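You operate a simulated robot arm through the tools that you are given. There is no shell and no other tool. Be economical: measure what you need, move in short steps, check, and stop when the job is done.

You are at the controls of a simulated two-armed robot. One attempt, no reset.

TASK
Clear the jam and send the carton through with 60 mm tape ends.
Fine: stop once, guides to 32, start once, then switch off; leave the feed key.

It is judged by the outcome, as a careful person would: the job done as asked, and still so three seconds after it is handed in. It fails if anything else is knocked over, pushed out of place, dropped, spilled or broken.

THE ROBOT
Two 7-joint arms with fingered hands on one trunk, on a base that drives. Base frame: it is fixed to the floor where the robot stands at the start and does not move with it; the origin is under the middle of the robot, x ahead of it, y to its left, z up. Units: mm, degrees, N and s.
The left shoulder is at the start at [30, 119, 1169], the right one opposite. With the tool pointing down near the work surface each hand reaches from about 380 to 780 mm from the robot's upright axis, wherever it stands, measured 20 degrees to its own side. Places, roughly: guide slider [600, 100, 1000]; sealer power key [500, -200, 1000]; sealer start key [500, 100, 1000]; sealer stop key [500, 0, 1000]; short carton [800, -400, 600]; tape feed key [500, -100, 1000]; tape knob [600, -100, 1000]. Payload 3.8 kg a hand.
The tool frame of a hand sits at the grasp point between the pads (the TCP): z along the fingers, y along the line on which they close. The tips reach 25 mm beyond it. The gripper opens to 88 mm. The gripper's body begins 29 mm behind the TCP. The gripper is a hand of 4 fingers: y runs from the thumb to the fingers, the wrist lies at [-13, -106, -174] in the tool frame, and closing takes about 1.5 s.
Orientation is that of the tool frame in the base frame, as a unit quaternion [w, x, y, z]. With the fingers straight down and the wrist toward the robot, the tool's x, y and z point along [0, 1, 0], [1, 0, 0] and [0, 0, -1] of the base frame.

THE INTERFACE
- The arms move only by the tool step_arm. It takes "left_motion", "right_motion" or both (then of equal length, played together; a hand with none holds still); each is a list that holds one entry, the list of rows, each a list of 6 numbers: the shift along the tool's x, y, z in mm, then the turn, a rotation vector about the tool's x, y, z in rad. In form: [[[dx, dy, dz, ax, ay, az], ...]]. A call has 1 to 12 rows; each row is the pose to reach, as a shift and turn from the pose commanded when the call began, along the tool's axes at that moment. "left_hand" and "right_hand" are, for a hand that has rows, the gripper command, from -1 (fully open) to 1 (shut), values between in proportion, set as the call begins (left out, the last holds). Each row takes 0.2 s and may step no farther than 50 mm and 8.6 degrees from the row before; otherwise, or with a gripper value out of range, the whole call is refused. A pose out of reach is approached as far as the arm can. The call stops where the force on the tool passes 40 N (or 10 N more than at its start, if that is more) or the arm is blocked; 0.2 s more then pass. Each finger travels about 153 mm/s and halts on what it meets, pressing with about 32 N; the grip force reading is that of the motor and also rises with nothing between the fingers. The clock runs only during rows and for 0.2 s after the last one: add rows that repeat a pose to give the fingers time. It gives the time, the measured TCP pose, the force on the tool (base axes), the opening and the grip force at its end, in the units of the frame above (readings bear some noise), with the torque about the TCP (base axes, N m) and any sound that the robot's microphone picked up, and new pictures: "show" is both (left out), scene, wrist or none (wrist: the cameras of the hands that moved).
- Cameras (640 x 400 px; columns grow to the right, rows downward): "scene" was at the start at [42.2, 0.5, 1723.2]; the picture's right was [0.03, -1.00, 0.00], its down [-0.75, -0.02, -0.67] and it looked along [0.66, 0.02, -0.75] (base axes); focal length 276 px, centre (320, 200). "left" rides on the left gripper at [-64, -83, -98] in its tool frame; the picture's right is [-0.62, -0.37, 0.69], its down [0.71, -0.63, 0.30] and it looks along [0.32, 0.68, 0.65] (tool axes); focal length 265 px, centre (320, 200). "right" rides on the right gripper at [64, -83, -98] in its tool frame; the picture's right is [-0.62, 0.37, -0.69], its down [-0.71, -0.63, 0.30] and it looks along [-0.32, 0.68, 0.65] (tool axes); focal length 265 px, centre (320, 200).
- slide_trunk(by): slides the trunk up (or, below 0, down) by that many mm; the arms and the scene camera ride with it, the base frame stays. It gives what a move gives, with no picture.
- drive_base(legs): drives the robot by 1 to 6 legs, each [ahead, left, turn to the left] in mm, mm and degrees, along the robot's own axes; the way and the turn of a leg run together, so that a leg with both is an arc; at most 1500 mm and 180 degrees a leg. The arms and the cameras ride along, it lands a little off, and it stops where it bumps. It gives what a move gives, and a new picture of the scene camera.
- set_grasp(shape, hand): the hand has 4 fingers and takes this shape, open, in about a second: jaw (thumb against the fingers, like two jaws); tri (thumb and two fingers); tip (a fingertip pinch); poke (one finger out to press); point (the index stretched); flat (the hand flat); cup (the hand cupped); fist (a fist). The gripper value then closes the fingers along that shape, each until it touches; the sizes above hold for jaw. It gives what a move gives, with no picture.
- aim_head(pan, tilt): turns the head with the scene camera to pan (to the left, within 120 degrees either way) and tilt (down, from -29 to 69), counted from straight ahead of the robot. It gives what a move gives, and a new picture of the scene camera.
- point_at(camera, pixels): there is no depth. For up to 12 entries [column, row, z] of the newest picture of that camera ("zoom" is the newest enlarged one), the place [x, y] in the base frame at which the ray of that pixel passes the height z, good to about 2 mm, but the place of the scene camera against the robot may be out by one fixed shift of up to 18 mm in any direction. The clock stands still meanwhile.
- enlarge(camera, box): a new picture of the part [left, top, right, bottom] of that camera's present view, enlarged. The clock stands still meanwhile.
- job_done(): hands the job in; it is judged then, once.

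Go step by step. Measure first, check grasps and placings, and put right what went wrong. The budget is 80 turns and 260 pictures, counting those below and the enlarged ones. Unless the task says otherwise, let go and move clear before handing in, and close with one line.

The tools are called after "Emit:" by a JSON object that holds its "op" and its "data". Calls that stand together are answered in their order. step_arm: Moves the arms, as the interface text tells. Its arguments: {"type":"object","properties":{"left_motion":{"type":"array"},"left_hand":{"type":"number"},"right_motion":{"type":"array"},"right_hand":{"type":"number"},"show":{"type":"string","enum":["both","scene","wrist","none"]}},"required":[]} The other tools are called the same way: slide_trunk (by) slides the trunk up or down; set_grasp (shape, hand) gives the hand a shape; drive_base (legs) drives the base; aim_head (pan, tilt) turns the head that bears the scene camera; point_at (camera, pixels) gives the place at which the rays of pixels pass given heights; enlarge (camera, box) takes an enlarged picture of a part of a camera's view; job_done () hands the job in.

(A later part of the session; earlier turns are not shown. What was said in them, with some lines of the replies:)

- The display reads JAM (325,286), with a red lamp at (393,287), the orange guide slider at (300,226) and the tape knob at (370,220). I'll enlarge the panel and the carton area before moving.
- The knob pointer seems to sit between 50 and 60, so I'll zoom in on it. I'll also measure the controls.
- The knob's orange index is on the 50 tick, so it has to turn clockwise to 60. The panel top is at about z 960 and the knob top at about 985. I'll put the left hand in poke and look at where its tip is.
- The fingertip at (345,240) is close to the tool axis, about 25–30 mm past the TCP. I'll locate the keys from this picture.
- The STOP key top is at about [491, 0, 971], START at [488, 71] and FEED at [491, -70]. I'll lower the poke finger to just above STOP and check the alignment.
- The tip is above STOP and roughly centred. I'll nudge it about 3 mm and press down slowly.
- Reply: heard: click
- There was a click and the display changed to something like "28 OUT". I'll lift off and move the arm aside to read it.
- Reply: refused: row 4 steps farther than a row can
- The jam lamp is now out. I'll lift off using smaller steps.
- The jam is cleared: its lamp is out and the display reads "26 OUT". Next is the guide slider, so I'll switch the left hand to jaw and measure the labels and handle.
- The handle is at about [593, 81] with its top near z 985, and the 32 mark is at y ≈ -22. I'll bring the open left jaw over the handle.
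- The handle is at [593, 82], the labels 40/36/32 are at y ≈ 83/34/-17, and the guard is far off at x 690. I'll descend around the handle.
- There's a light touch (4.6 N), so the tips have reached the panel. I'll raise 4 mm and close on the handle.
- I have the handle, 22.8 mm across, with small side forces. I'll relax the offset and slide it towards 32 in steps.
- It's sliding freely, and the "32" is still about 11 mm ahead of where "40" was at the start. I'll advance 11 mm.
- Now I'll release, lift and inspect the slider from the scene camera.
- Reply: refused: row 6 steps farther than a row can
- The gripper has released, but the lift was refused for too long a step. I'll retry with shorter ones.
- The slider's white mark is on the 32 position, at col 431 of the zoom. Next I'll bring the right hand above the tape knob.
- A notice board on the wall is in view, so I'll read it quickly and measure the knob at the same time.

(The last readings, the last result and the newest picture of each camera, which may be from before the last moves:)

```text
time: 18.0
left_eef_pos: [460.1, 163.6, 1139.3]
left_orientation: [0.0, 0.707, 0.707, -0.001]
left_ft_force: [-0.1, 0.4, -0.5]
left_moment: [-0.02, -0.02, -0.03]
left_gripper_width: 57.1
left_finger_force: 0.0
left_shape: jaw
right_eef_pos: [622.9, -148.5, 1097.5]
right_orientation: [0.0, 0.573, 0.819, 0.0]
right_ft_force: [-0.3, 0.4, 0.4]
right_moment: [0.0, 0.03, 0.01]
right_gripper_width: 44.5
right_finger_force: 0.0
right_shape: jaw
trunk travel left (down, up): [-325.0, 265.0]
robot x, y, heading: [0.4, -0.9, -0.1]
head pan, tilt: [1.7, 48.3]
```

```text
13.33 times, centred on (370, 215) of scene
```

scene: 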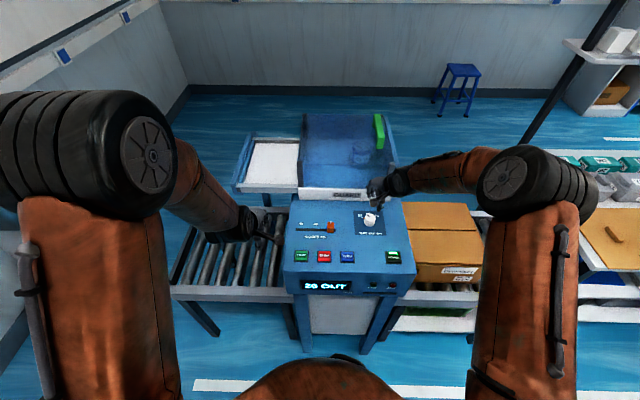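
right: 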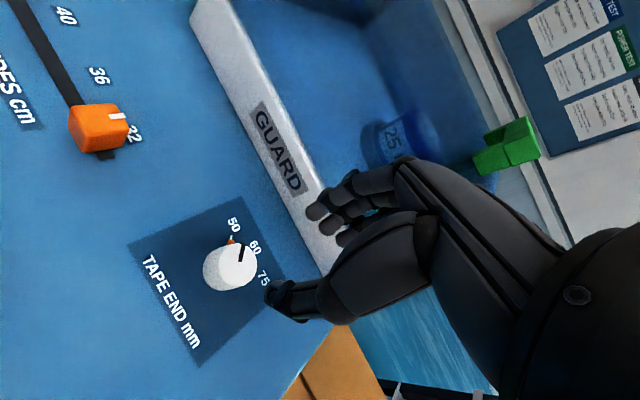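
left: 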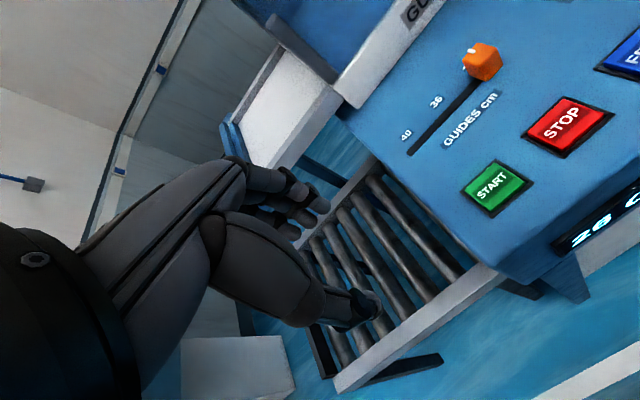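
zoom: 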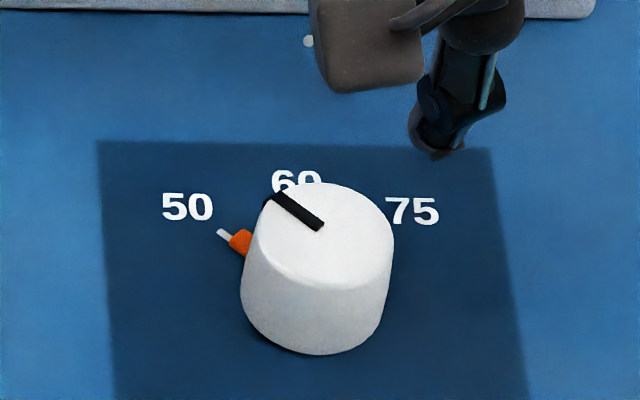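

The notices don't bear on this job. The knob centre is about [626, -148] with its top near z 997, and the 50 tick is about 39° counter-clockwise of 60. I'll open to about 60 mm and descend around it.

Emit:
{"op": "step_arm", "data": {"right_motion": [[[-0.6, 3, 0, 0, 0, 0], [-0.6, 3, 20, 0, 0, 0], [-0.6, 3, 45, 0, 0, 0], [-0.6, 3, 65, 0, 0, 0], [-0.6, 3, 80, 0, 0, 0], [-0.6, 3, 80, 0, 0, 0]]], "right_hand": -0.4, "show": "wrist"}}

Emit:
{"op": "enlarge", "data": {"camera": "right", "box": [160, 130, 400, 280]}}

Emit:
{"op": "enlarge", "data": {"camera": "scene", "box": [340, 190, 400, 230]}}

```text
time: 19.4
left_eef_pos: [460.3, 162.4, 1139.6]
left_orientation: [0.0, 0.707, 0.707, -0.001]
left_ft_force: [-0.2, -0.1, -0.2]
left_moment: [0.02, 0.04, 0.01]
left_gripper_width: 57.1
left_finger_force: 0.1
left_shape: jaw
right_eef_pos: [626.2, -149.8, 1016.0]
right_orientation: [0.0, 0.574, 0.819, 0.0]
right_ft_force: [0.3, 1.2, -0.2]
right_moment: [0.0, -0.01, -0.02]
right_gripper_width: 61.3
right_finger_force: 0.0
right_shape: jaw
trunk travel left (down, up): [-325.0, 265.0]
robot x, y, heading: [1.2, -0.6, 0.0]
head pan, tilt: [1.7, 48.3]
```

right: 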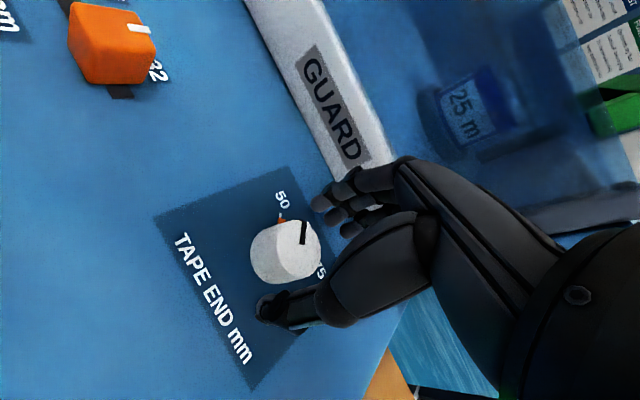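

```text
2.67 times, centred on (280, 205) of right
```

zoom: 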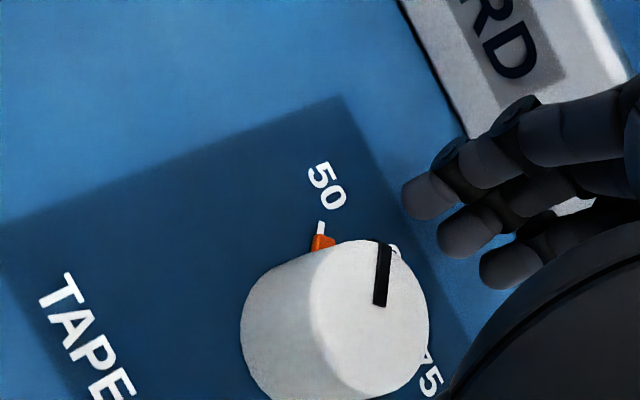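

```text
10.00 times, centred on (370, 210) of scene
```

zoom: 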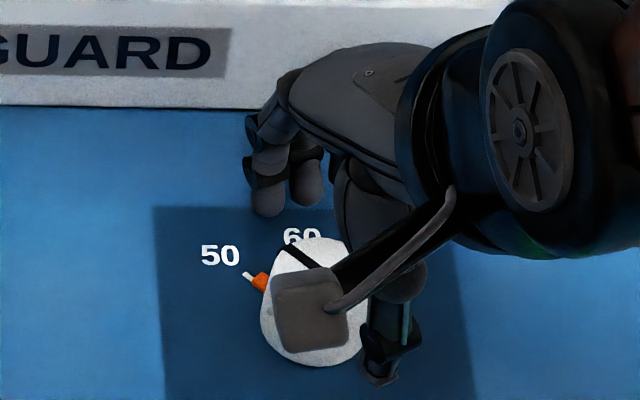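

The thumb and fingers straddle the knob in the scene zoom. I'll descend 17 mm more and close.

Emit:
{"op": "step_arm", "data": {"right_motion": [[[0, 0, 9, 0, 0, 0], [0, 0, 17, 0, 0, 0], [0, 0, 17, 0, 0, 0]]], "show": "wrist"}}

Emit:
{"op": "enlarge", "data": {"camera": "scene", "box": [340, 190, 400, 230]}}

```text
time: 20.2
left_eef_pos: [460.9, 163.2, 1139.5]
left_orientation: [0.0, 0.707, 0.707, 0.0]
left_ft_force: [-0.2, -0.3, 0.5]
left_moment: [0.0, 0.02, -0.01]
left_gripper_width: 57.1
left_finger_force: 0.1
left_shape: jaw
right_eef_pos: [626.1, -148.2, 998.9]
right_orientation: [0.0, 0.574, 0.819, 0.0]
right_ft_force: [-0.6, -0.7, -0.5]
right_moment: [0.01, 0.01, -0.02]
right_gripper_width: 61.2
right_finger_force: 0.0
right_shape: jaw
trunk travel left (down, up): [-325.0, 265.0]
robot x, y, heading: [1.7, 0.3, -0.1]
head pan, tilt: [1.7, 48.3]
```

right: 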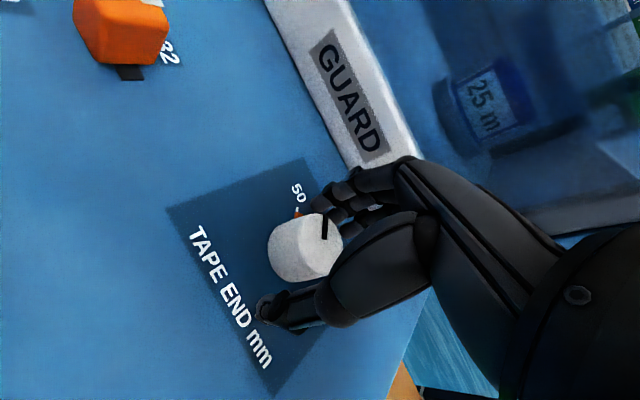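

```text
10.00 times, centred on (370, 210) of scene
```

zoom: 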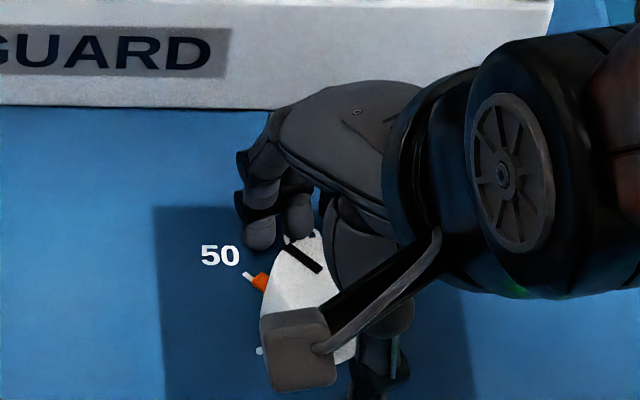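

Emit:
{"op": "step_arm", "data": {"right_motion": [[[0, 0, 0, 0, 0, 0], [0, 0, 0, 0, 0, 0], [0, 0, 0, 0, 0, 0], [0, 0, 0, 0, 0, 0], [0, 0, 0, 0, 0, 0]]], "right_hand": 0.6, "show": "wrist"}}

Emit:
{"op": "enlarge", "data": {"camera": "right", "box": [200, 150, 400, 300]}}

```text
time: 21.4
left_eef_pos: [460.5, 162.9, 1140.4]
left_orientation: [0.001, 0.707, 0.707, 0.0]
left_ft_force: [0.9, 0.2, -0.4]
left_moment: [0.0, -0.01, 0.01]
left_gripper_width: 56.8
left_finger_force: 0.0
left_shape: jaw
right_eef_pos: [625.9, -146.6, 998.9]
right_orientation: [0.0, 0.573, 0.82, 0.0]
right_ft_force: [-1.7, 0.0, -0.7]
right_moment: [0.01, -0.01, -0.02]
right_gripper_width: 24.5
right_finger_force: 31.6
right_shape: jaw
trunk travel left (down, up): [-325.0, 265.0]
robot x, y, heading: [2.8, -3.4, -0.1]
head pan, tilt: [1.7, 48.3]
```

right: 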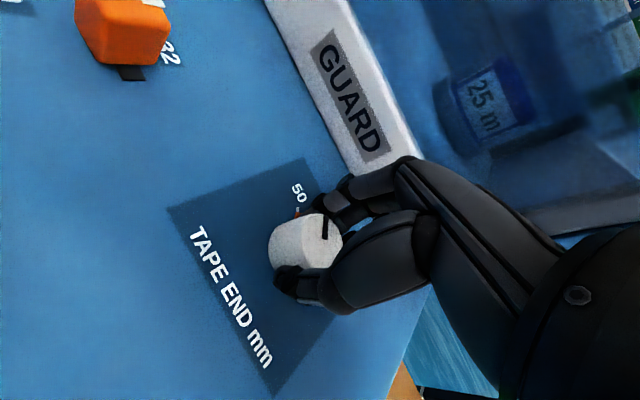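

```text
2.67 times, centred on (300, 225) of right
```

zoom: 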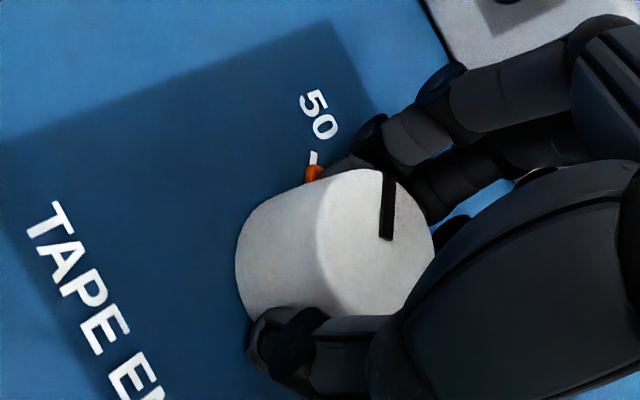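

It's gripped at 24.5 mm with almost no side force. I'll turn it clockwise about 20° first and check that the knob follows.

Emit:
{"op": "step_arm", "data": {"right_motion": [[[0, 0, 0, 0, 0, 0.1], [0, 0, 0, 0, 0, 0.2], [0, 0, 0, 0, 0, 0.3], [0, 0, 0, 0, 0, 0.36], [0, 0, 0, 0, 0, 0.36]]], "show": "wrist"}}

Emit:
{"op": "enlarge", "data": {"camera": "right", "box": [200, 150, 400, 300]}}

Emit:
{"op": "enlarge", "data": {"camera": "scene", "box": [340, 190, 400, 230]}}

```text
time: 22.6
left_eef_pos: [460.8, 164.1, 1139.6]
left_orientation: [0.001, 0.707, 0.707, 0.001]
left_ft_force: [0.0, 0.5, -0.7]
left_moment: [0.0, -0.03, 0.02]
left_gripper_width: 56.8
left_finger_force: 0.0
left_shape: jaw
right_eef_pos: [625.1, -147.2, 999.3]
right_orientation: [0.001, 0.711, 0.704, 0.001]
right_ft_force: [0.5, 2.1, 3.1]
right_moment: [0.08, -0.06, -0.01]
right_gripper_width: 24.2
right_finger_force: 31.7
right_shape: jaw
trunk travel left (down, up): [-325.0, 265.0]
robot x, y, heading: [-2.4, 1.1, 0.0]
head pan, tilt: [1.7, 48.3]
```

right: 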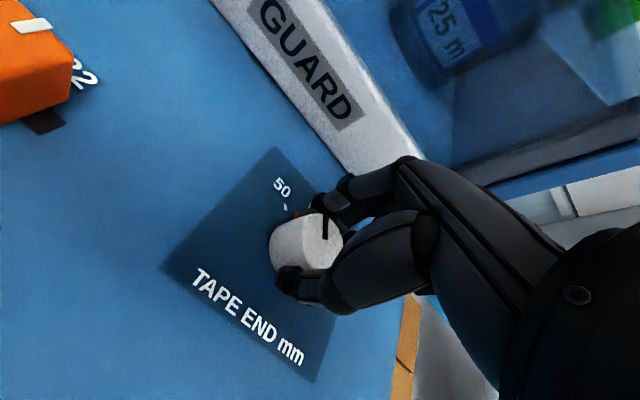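

```text
2.67 times, centred on (300, 225) of right
```

zoom: 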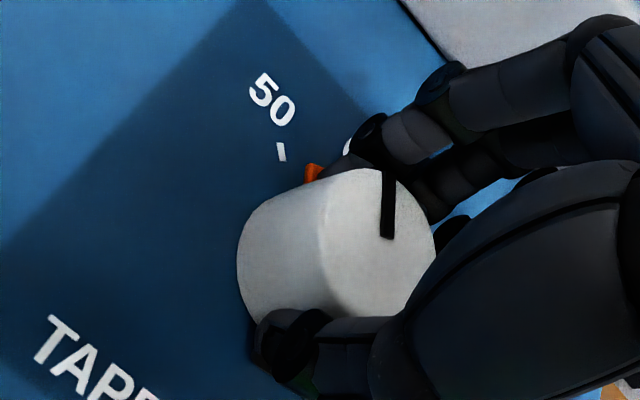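

```text
10.00 times, centred on (370, 210) of scene
```

zoom: 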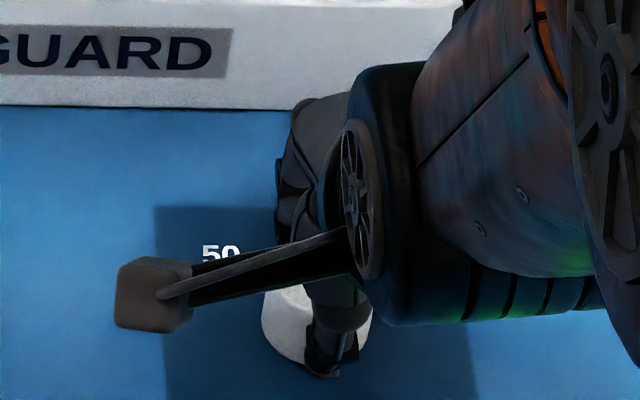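

The knob follows the hand and the orange index has left the 50 tick. I'll turn about 19° more.

Emit:
{"op": "step_arm", "data": {"right_motion": [[[0, 0, 0, 0, 0, 0.1], [0, 0, 0, 0, 0, 0.2], [0, 0, 0, 0, 0, 0.28], [0, 0, 0, 0, 0, 0.33], [0, 0, 0, 0, 0, 0.33]]], "show": "wrist"}}

Emit:
{"op": "enlarge", "data": {"camera": "right", "box": [200, 150, 400, 300]}}

```text
time: 23.8
left_eef_pos: [461.2, 164.2, 1139.1]
left_orientation: [-0.001, 0.707, 0.707, 0.0]
left_ft_force: [-0.8, -0.4, 0.2]
left_moment: [0.04, -0.02, 0.0]
left_gripper_width: 56.9
left_finger_force: 0.1
left_shape: jaw
right_eef_pos: [625.7, -147.6, 999.2]
right_orientation: [-0.001, 0.817, 0.577, 0.0]
right_ft_force: [2.7, 4.3, 5.1]
right_moment: [0.07, -0.1, -0.02]
right_gripper_width: 24.7
right_finger_force: 31.9
right_shape: jaw
trunk travel left (down, up): [-325.0, 265.0]
robot x, y, heading: [-3.0, -0.2, 0.2]
head pan, tilt: [1.7, 48.3]
```

right: 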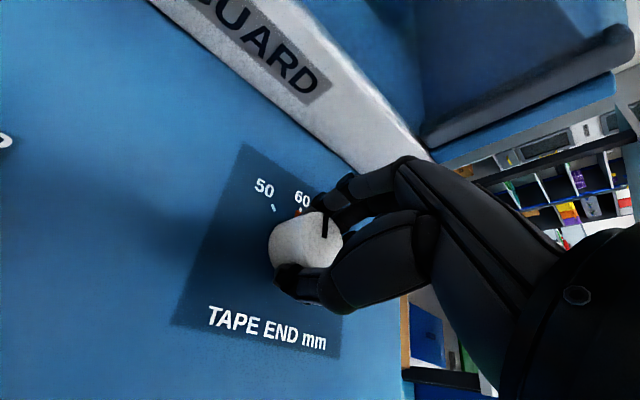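

```text
2.67 times, centred on (300, 225) of right
```

zoom: 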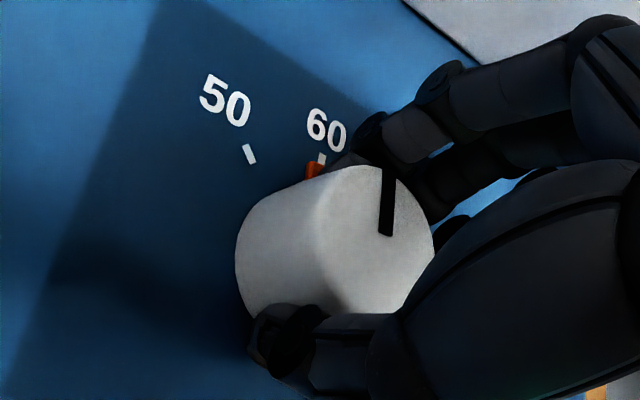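

The orange index (314,172) is just short of the 60 tick (322,160), by about 5°. I'll turn a little more.

Emit:
{"op": "step_arm", "data": {"right_motion": [[[0, 0, 0, 0, 0, 0.05], [0, 0, 0, 0, 0, 0.095], [0, 0, 0, 0, 0, 0.095]]], "show": "wrist"}}

Emit:
{"op": "enlarge", "data": {"camera": "right", "box": [270, 170, 350, 220]}}

```text
time: 24.6
left_eef_pos: [461.2, 164.6, 1139.7]
left_orientation: [0.0, 0.707, 0.707, 0.0]
left_ft_force: [-0.7, -0.4, -0.6]
left_moment: [0.0, -0.02, 0.02]
left_gripper_width: 57.1
left_finger_force: 0.1
left_shape: jaw
right_eef_pos: [625.3, -147.1, 999.1]
right_orientation: [0.0, 0.843, 0.538, 0.0]
right_ft_force: [1.3, 4.0, 2.6]
right_moment: [0.0, -0.1, 0.01]
right_gripper_width: 24.9
right_finger_force: 32.9
right_shape: jaw
trunk travel left (down, up): [-325.0, 265.0]
robot x, y, heading: [0.7, 0.7, 0.1]
head pan, tilt: [1.7, 48.3]
```

right: 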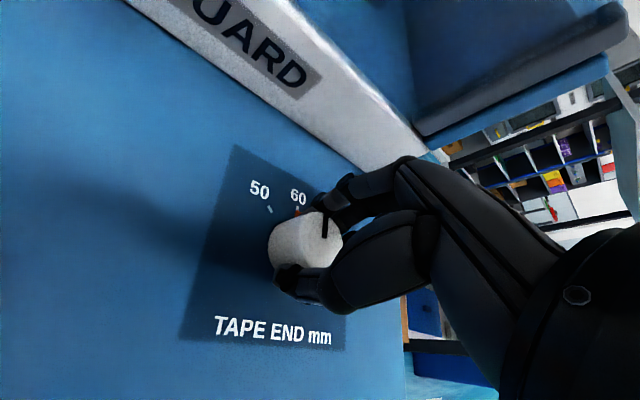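

```text
8.00 times, centred on (310, 195) of right
```

zoom: 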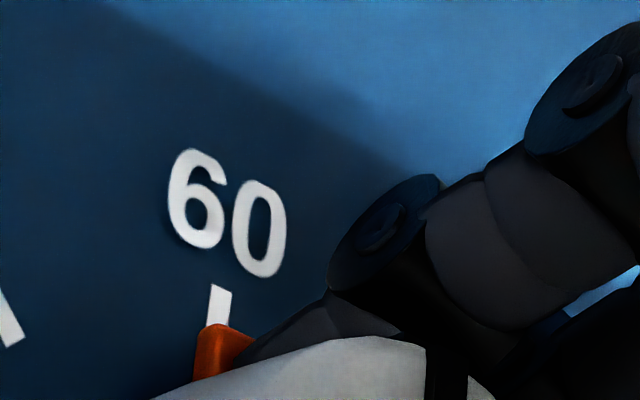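

The index now lines up with the 60 tick. I'll release, lift and move the right hand away to verify.

Emit:
{"op": "step_arm", "data": {"right_motion": [[[0, 0, 0, 0, 0, 0], [0, 0, 0, 0, 0, 0], [0, 0, 0, 0, 0, 0], [0, 0, -30, 0, 0, 0], [0, 0, -70, 0, 0, 0], [-10, -20, -105, 0, 0, -0.1], [-25, -45, -135, 0, 0, -0.2], [-40, -75, -160, 0, 0, -0.3], [-60, -105, -175, 0, 0, -0.4], [-60, -135, -180, 0, 0, -0.44]]], "right_hand": -0.3, "show": "both"}}

Emit:
{"op": "enlarge", "data": {"camera": "scene", "box": [350, 200, 390, 230]}}

Emit:
{"op": "enlarge", "data": {"camera": "scene", "box": [280, 190, 420, 300]}}

```text
time: 26.8
left_eef_pos: [459.8, 164.4, 1139.9]
left_orientation: [0.001, 0.707, 0.707, -0.001]
left_ft_force: [0.5, 0.3, 0.6]
left_moment: [-0.01, 0.03, -0.02]
left_gripper_width: 56.9
left_finger_force: 0.1
left_shape: jaw
right_eef_pos: [477.7, -143.7, 1177.6]
right_orientation: [0.001, 0.705, 0.709, 0.0]
right_ft_force: [-0.3, 0.4, -0.7]
right_moment: [0.01, -0.01, 0.0]
right_gripper_width: 56.8
right_finger_force: 0.0
right_shape: jaw
trunk travel left (down, up): [-325.0, 265.0]
robot x, y, heading: [-0.6, -0.5, 0.1]
head pan, tilt: [1.7, 48.3]
```

scene: 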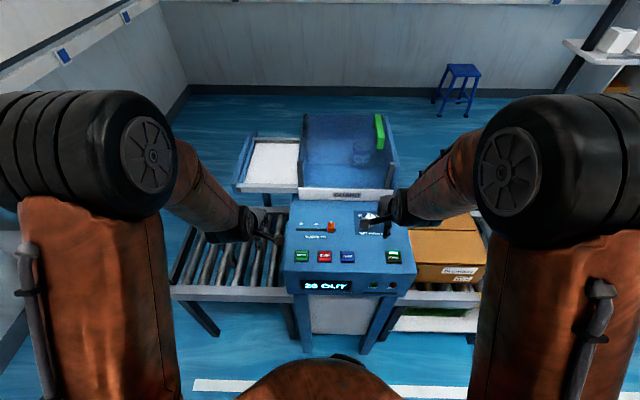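
right: 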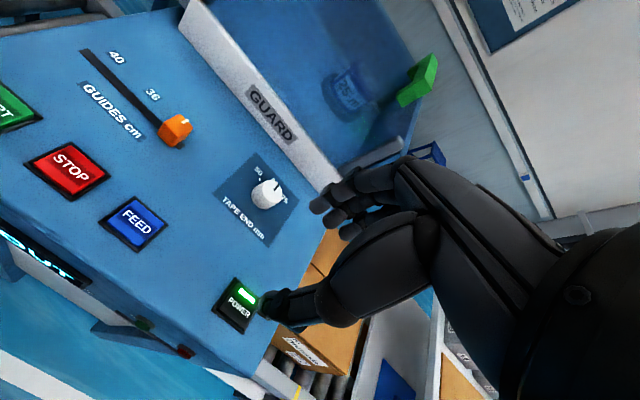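

```text
13.33 times, centred on (370, 215) of scene
```

zoom: 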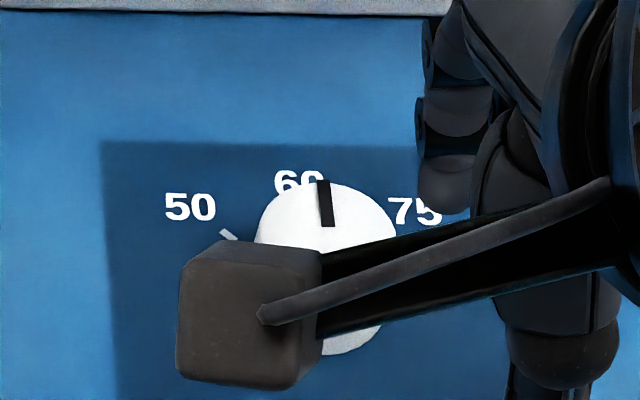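

```text
3.64 times, centred on (350, 245) of scene
```

zoom: 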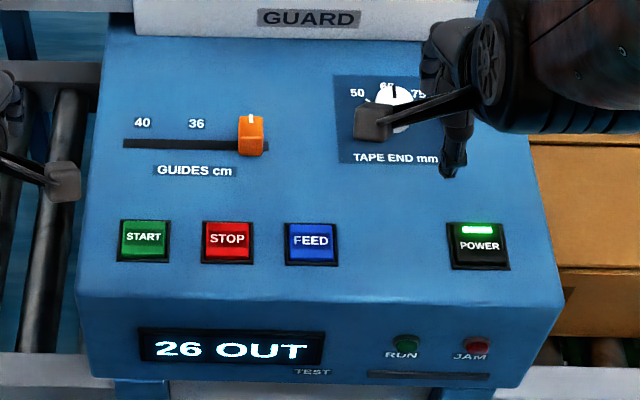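

Emit:
{"op": "enlarge", "data": {"camera": "right", "box": [220, 150, 310, 240]}}

Emit:
{"op": "set_grasp", "data": {"hand": "left", "shape": "poke"}}

Emit:
{"op": "set_grasp", "data": {"hand": "right", "shape": "poke"}}

```text
4.44 times, centred on (265, 195) of right
```

zoom: 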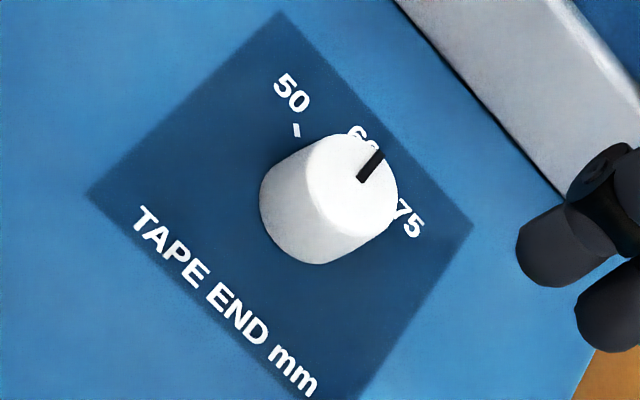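

```text
time: 27.7
left_eef_pos: [460.9, 163.7, 1138.4]
left_orientation: [0.0, 0.707, 0.707, 0.0]
left_ft_force: [0.7, -0.3, 0.0]
left_moment: [0.0, 0.01, -0.01]
left_gripper_width: 0.1
left_finger_force: 0.0
left_shape: poke
right_eef_pos: [478.3, -144.0, 1178.3]
right_orientation: [-0.001, 0.705, 0.709, -0.001]
right_ft_force: [-0.2, 0.2, 0.0]
right_moment: [0.01, -0.01, 0.03]
right_gripper_width: 56.9
right_finger_force: 0.0
right_shape: jaw
trunk travel left (down, up): [-325.0, 265.0]
robot x, y, heading: [-5.0, 1.4, 0.1]
head pan, tilt: [1.7, 48.3]
```

```text
time: 28.6
left_eef_pos: [460.8, 162.8, 1139.9]
left_orientation: [-0.001, 0.707, 0.707, 0.001]
left_ft_force: [-0.3, -0.1, 0.3]
left_moment: [0.04, 0.03, 0.02]
left_gripper_width: 0.2
left_finger_force: 0.0
left_shape: poke
right_eef_pos: [477.3, -143.8, 1177.9]
right_orientation: [0.0, 0.705, 0.709, 0.0]
right_ft_force: [0.3, -0.3, -0.3]
right_moment: [-0.01, 0.0, -0.01]
right_gripper_width: 0.1
right_finger_force: 0.1
right_shape: poke
trunk travel left (down, up): [-325.0, 265.0]
robot x, y, heading: [1.6, 1.7, -0.0]
head pan, tilt: [1.7, 48.3]
```

The knob is at 60. Now I'll bring the left poke finger over START at [488, 71].

Emit:
{"op": "step_arm", "data": {"left_motion": [[[-25, 6, 25, 0, 0, 0], [-50, 12, 50, 0, 0, 0], [-75, 18, 75, 0, 0, 0], [-90.5, 20, 100, 0, 0, 0], [-90.5, 20, 122, 0, 0, 0], [-90.5, 20, 126, 0, 0, 0], [-90.5, 20, 126, 0, 0, 0]]], "show": "wrist"}}

Emit:
{"op": "enlarge", "data": {"camera": "left", "box": [260, 170, 460, 320]}}

```text
time: 30.2
left_eef_pos: [478.3, 72.8, 1011.3]
left_orientation: [0.0, 0.707, 0.707, 0.0]
left_ft_force: [-0.5, -0.7, -0.2]
left_moment: [-0.02, -0.04, 0.01]
left_gripper_width: 0.0
left_finger_force: 0.0
left_shape: poke
right_eef_pos: [477.2, -144.8, 1178.5]
right_orientation: [0.0, 0.705, 0.709, 0.001]
right_ft_force: [-0.4, -0.2, -0.7]
right_moment: [-0.01, 0.02, -0.01]
right_gripper_width: 0.3
right_finger_force: 0.0
right_shape: poke
trunk travel left (down, up): [-325.0, 265.0]
robot x, y, heading: [1.3, -0.7, 0.1]
head pan, tilt: [1.7, 48.3]
```

left: 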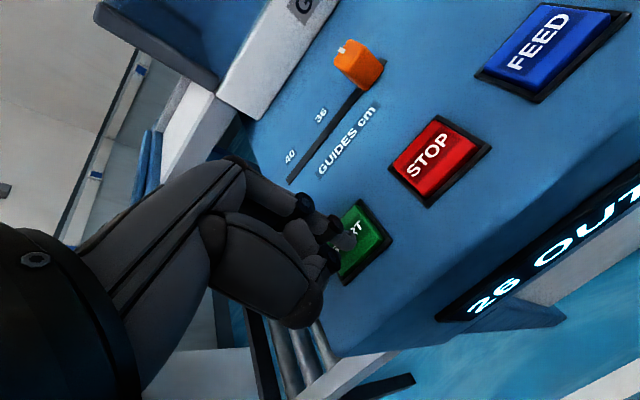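

```text
2.67 times, centred on (360, 245) of left
```

zoom: 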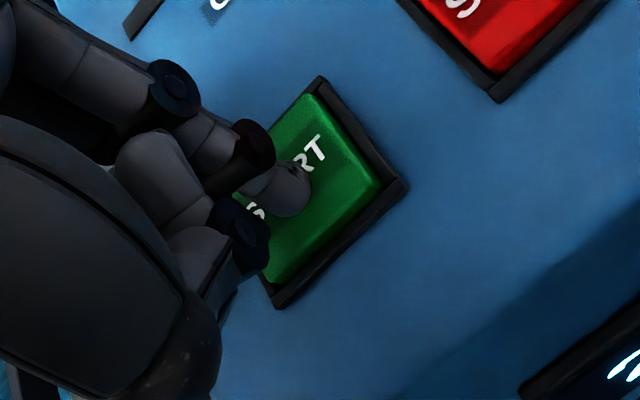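

The finger is well centred on START and the display still reads 26 OUT. I'll press it once to the same depth as STOP and withdraw.

Emit:
{"op": "step_arm", "data": {"left_motion": [[[0, 2, 5, 0, 0, 0], [0, 2, 9, 0, 0, 0], [0, 2, 12, 0, 0, 0], [0, 2, 14, 0, 0, 0]]], "show": "wrist"}}

```text
time: 31.2
left_eef_pos: [482.8, 73.4, 999.2]
left_orientation: [0.001, 0.707, 0.707, 0.002]
left_ft_force: [1.6, 1.3, 9.6]
left_moment: [0.13, -0.02, 0.03]
left_gripper_width: 0.1
left_finger_force: 0.1
left_shape: poke
right_eef_pos: [477.4, -144.9, 1177.6]
right_orientation: [0.0, 0.705, 0.709, 0.0]
right_ft_force: [0.2, -0.5, -0.1]
right_moment: [-0.02, 0.0, 0.01]
right_gripper_width: 0.0
right_finger_force: 0.1
right_shape: poke
trunk travel left (down, up): [-325.0, 265.0]
robot x, y, heading: [-1.8, -0.0, 0.0]
head pan, tilt: [1.7, 48.3]
heard: click
```

left: 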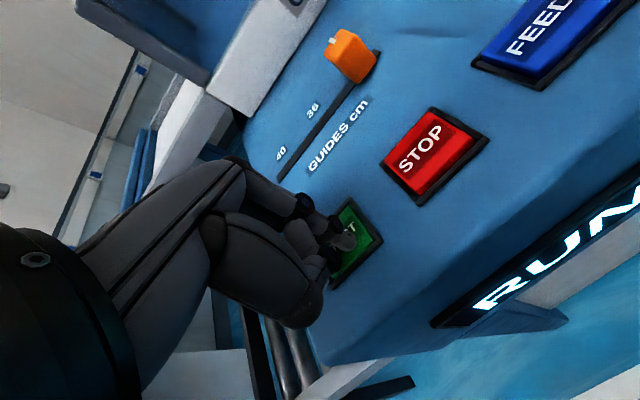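

START clicked and the display shows RUN. I'll withdraw the left hand toward the robot and watch.

Emit:
{"op": "step_arm", "data": {"left_motion": [[[0, 0, -20, 0, 0, 0], [0, 0, -50, 0, 0, 0], [20, -20, -85, 0, 0, 0], [40, -40, -120, 0, 0, 0], [60, -50, -150, 0, 0, 0], [60, -50, -180, 0, 0, 0]]], "show": "scene"}}

Emit:
{"op": "enlarge", "data": {"camera": "scene", "box": [200, 180, 500, 330]}}

```text
time: 32.6
left_eef_pos: [431.4, 132.7, 1178.2]
left_orientation: [-0.001, 0.707, 0.707, -0.001]
left_ft_force: [0.3, 0.2, -0.3]
left_moment: [-0.03, -0.02, 0.0]
left_gripper_width: 0.2
left_finger_force: 0.0
left_shape: poke
right_eef_pos: [477.0, -144.7, 1179.3]
right_orientation: [-0.001, 0.706, 0.709, 0.0]
right_ft_force: [0.4, -0.5, -0.4]
right_moment: [0.01, 0.02, -0.02]
right_gripper_width: 0.0
right_finger_force: 0.0
right_shape: poke
trunk travel left (down, up): [-325.0, 265.0]
robot x, y, heading: [0.2, -1.3, 0.1]
head pan, tilt: [1.7, 48.3]
```

scene: 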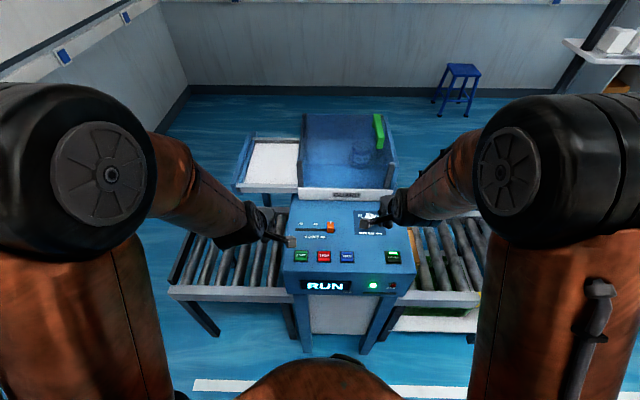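

```text
2.13 times, centred on (350, 255) of scene
```

zoom: 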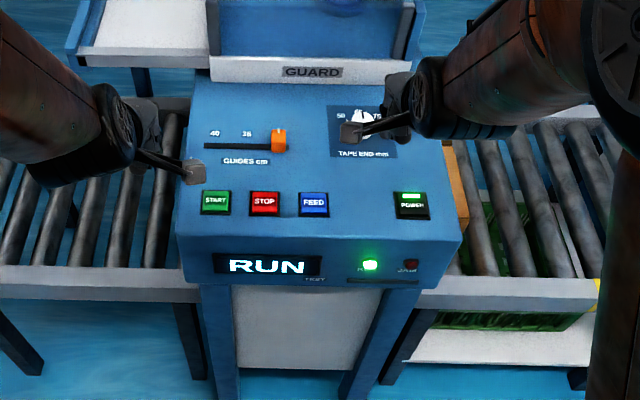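

The carton has entered and RUN is lit. While it passes I'll move the right poke finger above POWER without pressing.

Emit:
{"op": "step_arm", "data": {"right_motion": [[[-20, 3, 20, 0, 0, 0], [-42, 6, 40, 0, 0, 0], [-62, 8, 65, 0, 0, 0], [-62, 8, 95, 0, 0, 0], [-62, 8, 120, 0, 0, 0], [-62, 8, 120, 0, 0, 0]]], "show": "both"}}

Emit:
{"op": "enlarge", "data": {"camera": "right", "box": [200, 150, 400, 300]}}

```text
time: 34.0
left_eef_pos: [431.7, 132.7, 1177.6]
left_orientation: [0.0, 0.707, 0.707, 0.0]
left_ft_force: [-0.7, -0.1, -0.4]
left_moment: [0.01, 0.0, 0.0]
left_gripper_width: 0.0
left_finger_force: 0.1
left_shape: poke
right_eef_pos: [486.5, -207.1, 1057.1]
right_orientation: [0.0, 0.705, 0.709, 0.0]
right_ft_force: [1.0, 0.0, 0.1]
right_moment: [0.0, -0.04, 0.01]
right_gripper_width: 0.0
right_finger_force: 0.0
right_shape: poke
trunk travel left (down, up): [-325.0, 265.0]
robot x, y, heading: [0.8, -0.4, -0.0]
head pan, tilt: [1.7, 48.3]
```

scene: 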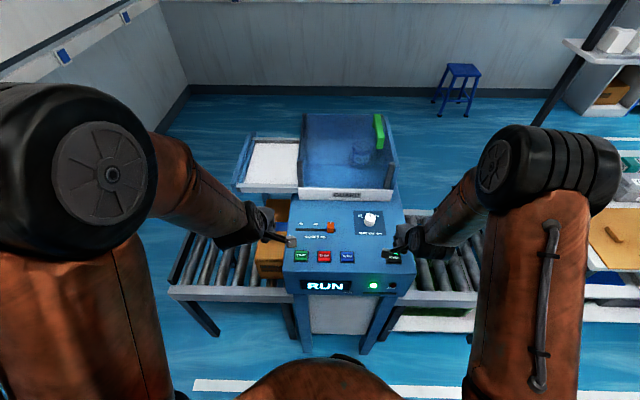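
right: 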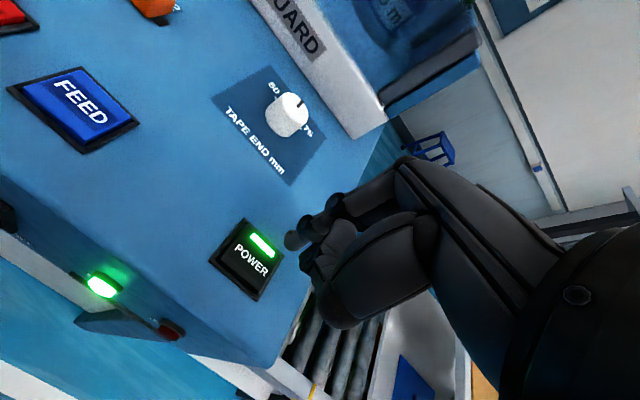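

```text
2.67 times, centred on (300, 225) of right
```

zoom: 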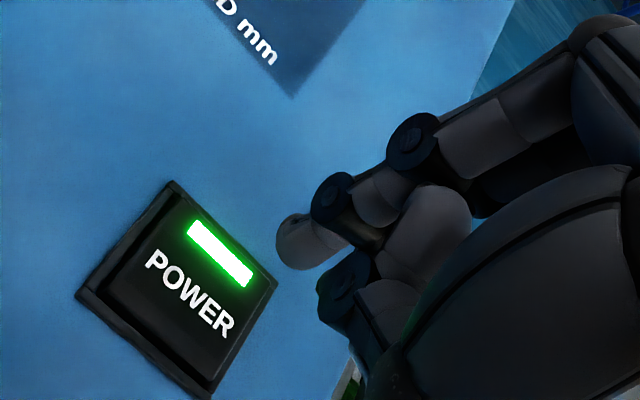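

The carton is emerging on the left. I'll wait with the hand still and find the POWER key.

Emit:
{"op": "point_at", "data": {"camera": "right", "pixels": [[247, 258, 980], [247, 258, 971]]}}

Emit:
{"op": "step_arm", "data": {"left_motion": [[[10, -10, -10, 0, 0, 0], [20, -20, -20, 0, 0, 0], [20, -20, -20, 0, 0, 0], [20, -20, -20, 0, 0, 0], [20, -20, -20, 0, 0, 0], [20, -20, -20, 0, 0, 0], [20, -20, -20, 0, 0, 0], [20, -20, -20, 0, 0, 0], [20, -20, -20, 0, 0, 0], [20, -20, -20, 0, 0, 0]]], "show": "scene"}}

Emit:
{"op": "enlarge", "data": {"camera": "scene", "box": [150, 180, 450, 330]}}

```text
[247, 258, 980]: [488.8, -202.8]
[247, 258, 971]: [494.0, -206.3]
```

```text
time: 36.2
left_eef_pos: [411.5, 152.6, 1198.2]
left_orientation: [-0.001, 0.707, 0.707, -0.001]
left_ft_force: [0.3, -0.3, -1.1]
left_moment: [0.01, -0.02, 0.01]
left_gripper_width: 0.0
left_finger_force: 0.0
left_shape: poke
right_eef_pos: [486.4, -206.8, 1057.7]
right_orientation: [0.001, 0.705, 0.709, 0.0]
right_ft_force: [-0.6, 0.1, 0.1]
right_moment: [0.02, -0.01, -0.04]
right_gripper_width: 0.0
right_finger_force: 0.0
right_shape: poke
trunk travel left (down, up): [-325.0, 265.0]
robot x, y, heading: [-0.6, 2.0, -0.1]
head pan, tilt: [1.7, 48.3]
```

scene: 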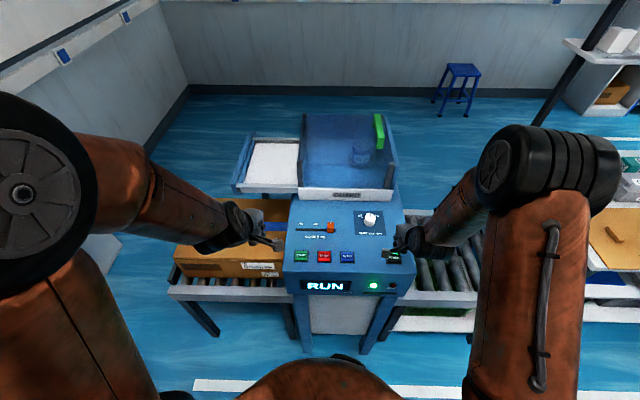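

```text
2.13 times, centred on (300, 255) of scene
```

zoom: 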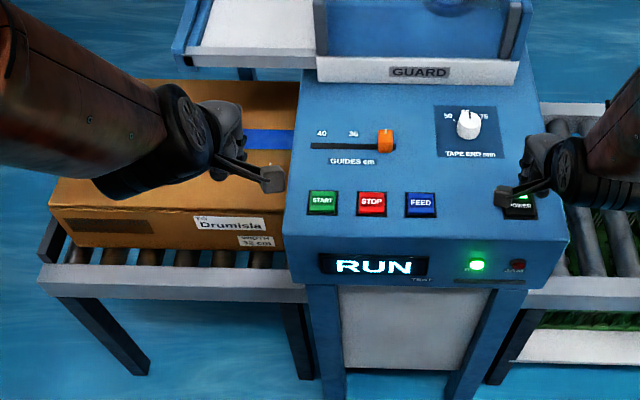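

The carton is nearly through and it's still RUN. I'll lower the right finger to just above POWER while waiting.

Emit:
{"op": "step_arm", "data": {"right_motion": [[[0, 0, 20, 0, 0, 0], [0, 0, 38, 0, 0, 0], [0, 0, 44, 0, 0, 0], [0, 0, 44, 0, 0, 0], [0, 0, 44, 0, 0, 0], [0, 0, 44, 0, 0, 0], [0, 0, 44, 0, 0, 0], [0, 0, 44, 0, 0, 0]]], "show": "both"}}

Emit:
{"op": "enlarge", "data": {"camera": "scene", "box": [150, 180, 450, 330]}}

Emit:
{"op": "enlarge", "data": {"camera": "right", "box": [200, 150, 400, 300]}}

```text
time: 38.0
left_eef_pos: [412.0, 153.0, 1197.6]
left_orientation: [-0.001, 0.707, 0.707, -0.001]
left_ft_force: [0.6, -0.5, -0.8]
left_moment: [-0.01, 0.01, 0.0]
left_gripper_width: 0.0
left_finger_force: 0.1
left_shape: poke
right_eef_pos: [486.8, -208.8, 1013.4]
right_orientation: [0.0, 0.705, 0.71, -0.001]
right_ft_force: [0.2, -0.4, 0.0]
right_moment: [-0.04, 0.0, -0.01]
right_gripper_width: 0.2
right_finger_force: 0.0
right_shape: poke
trunk travel left (down, up): [-325.0, 265.0]
robot x, y, heading: [0.2, 3.3, 0.1]
head pan, tilt: [1.7, 48.3]
```

scene: 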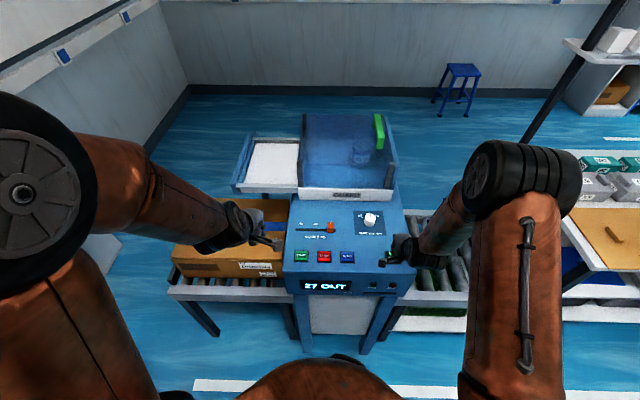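
right: 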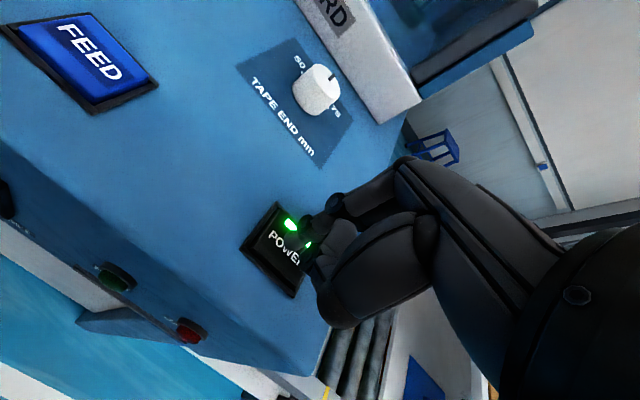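

```text
2.13 times, centred on (300, 255) of scene
```

zoom: 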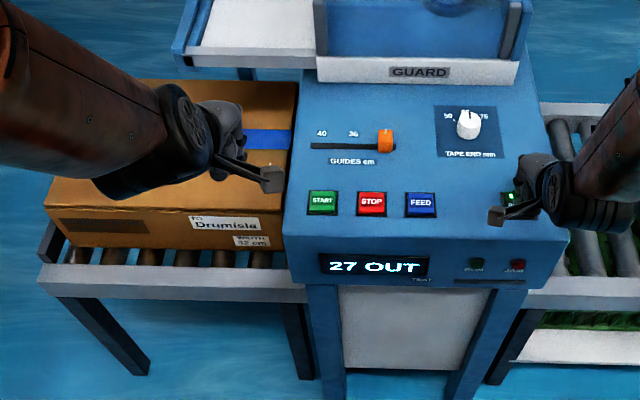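

```text
2.67 times, centred on (300, 225) of right
```

zoom: 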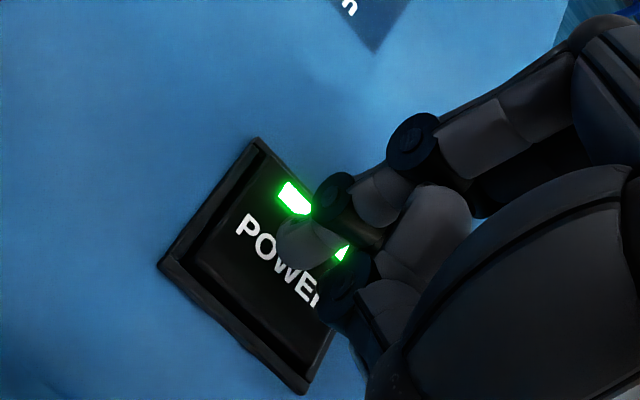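

The display reads 27 OUT, so the carton is through and taped. The finger is over POWER, and I'll press it once.

Emit:
{"op": "step_arm", "data": {"right_motion": [[[0, -3, 5, 0, 0, 0], [0, -3, 9, 0, 0, 0], [0, -3, 12, 0, 0, 0], [0, -3, 15, 0, 0, 0]]], "show": "wrist"}}

```text
time: 39.0
left_eef_pos: [411.8, 154.2, 1197.8]
left_orientation: [0.0, 0.707, 0.707, 0.0]
left_ft_force: [-0.4, 0.4, 0.2]
left_moment: [0.0, -0.01, -0.03]
left_gripper_width: 0.0
left_finger_force: 0.0
left_shape: poke
right_eef_pos: [482.7, -207.8, 1000.2]
right_orientation: [0.0, 0.705, 0.709, -0.001]
right_ft_force: [0.1, 1.3, 1.8]
right_moment: [-0.06, -0.02, -0.01]
right_gripper_width: 0.1
right_finger_force: 0.1
right_shape: poke
trunk travel left (down, up): [-325.0, 265.0]
robot x, y, heading: [0.9, 0.2, -0.1]
head pan, tilt: [1.7, 48.3]
heard: click
```

right: 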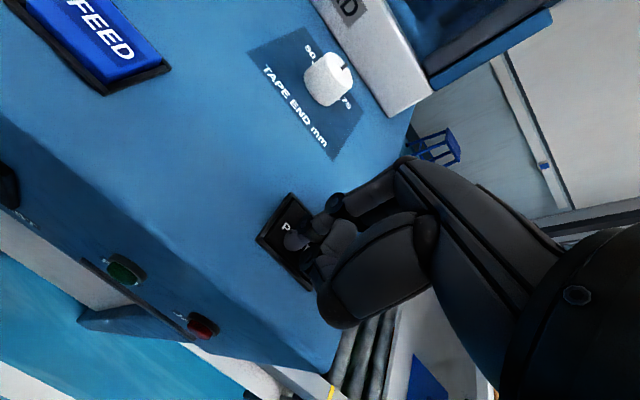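

There was a click and the power light is out. I'll withdraw both hands and check.

Emit:
{"op": "step_arm", "data": {"right_motion": [[[0, 0, -20, 0, 0, 0], [0, 0, -55, 0, 0, 0], [-20, -10, -95, 0, 0, 0], [-45, -20, -130, 0, 0, 0], [-70, -30, -165, 0, 0, 0], [-100, -40, -190, 0, 0, 0]]], "left_motion": [[[0, 0, -10, 0, 0, 0], [5, -5, -25, 0, 0, 0], [30, -10, -45, 0, 0, 0], [60, -10, -60, 0, 0, 0], [90, -10, -70, 0, 0, 0], [120, -10, -80, 0, 0, 0]]], "show": "scene"}}

Emit:
{"op": "enlarge", "data": {"camera": "scene", "box": [150, 180, 450, 330]}}

Emit:
{"op": "enlarge", "data": {"camera": "scene", "box": [280, 190, 420, 300]}}

```text
time: 40.4
left_eef_pos: [398.9, 273.1, 1277.4]
left_orientation: [0.0, 0.707, 0.707, 0.0]
left_ft_force: [-0.4, -0.1, 0.5]
left_moment: [0.03, -0.01, -0.03]
left_gripper_width: 0.0
left_finger_force: 0.1
left_shape: poke
right_eef_pos: [442.0, -309.9, 1191.6]
right_orientation: [0.0, 0.705, 0.709, 0.001]
right_ft_force: [-1.0, 0.6, 0.9]
right_moment: [0.0, 0.0, -0.03]
right_gripper_width: 0.1
right_finger_force: 0.0
right_shape: poke
trunk travel left (down, up): [-325.0, 265.0]
robot x, y, heading: [-0.1, -3.8, -0.1]
head pan, tilt: [1.7, 48.3]
```

scene: 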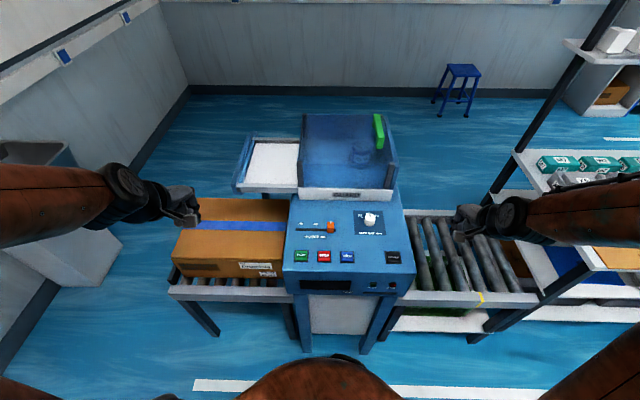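

```text
2.13 times, centred on (300, 255) of scene
```

zoom: 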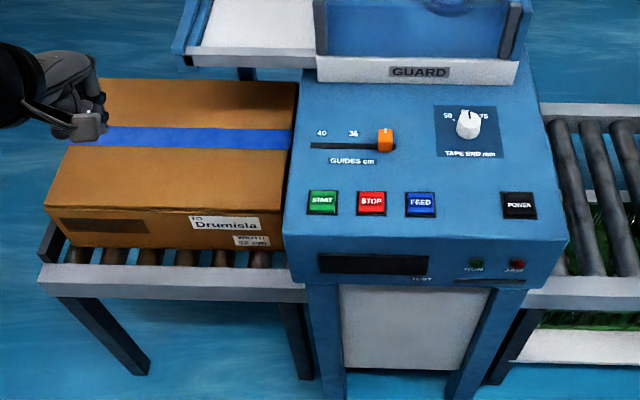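

```text
3.64 times, centred on (350, 245) of scene
```

zoom: 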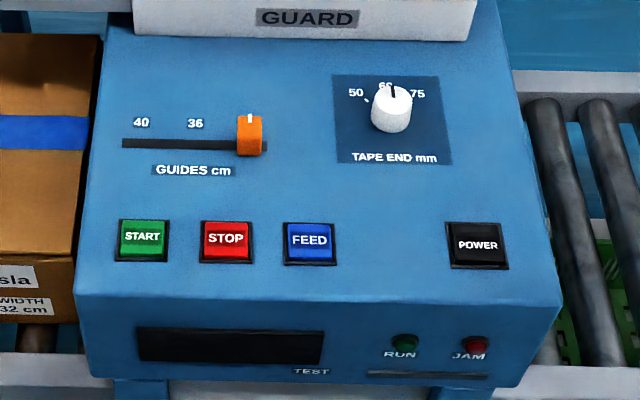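

The display and lamps are dark, and the carton sits taped on the left rollers. The guides are at 32, the knob is at 60, and both hands are clear, so I'm handing in.

Emit:
{"op": "job_done", "data": {}}

```text
The job is handed in.
```

The jam is cleared and the carton came through taped, with the tape knob at 60 mm and the guides at 32. I pressed STOP and START once each, switched the sealer off, and left the feed key alone; I didn't measure the tape ends themselves.
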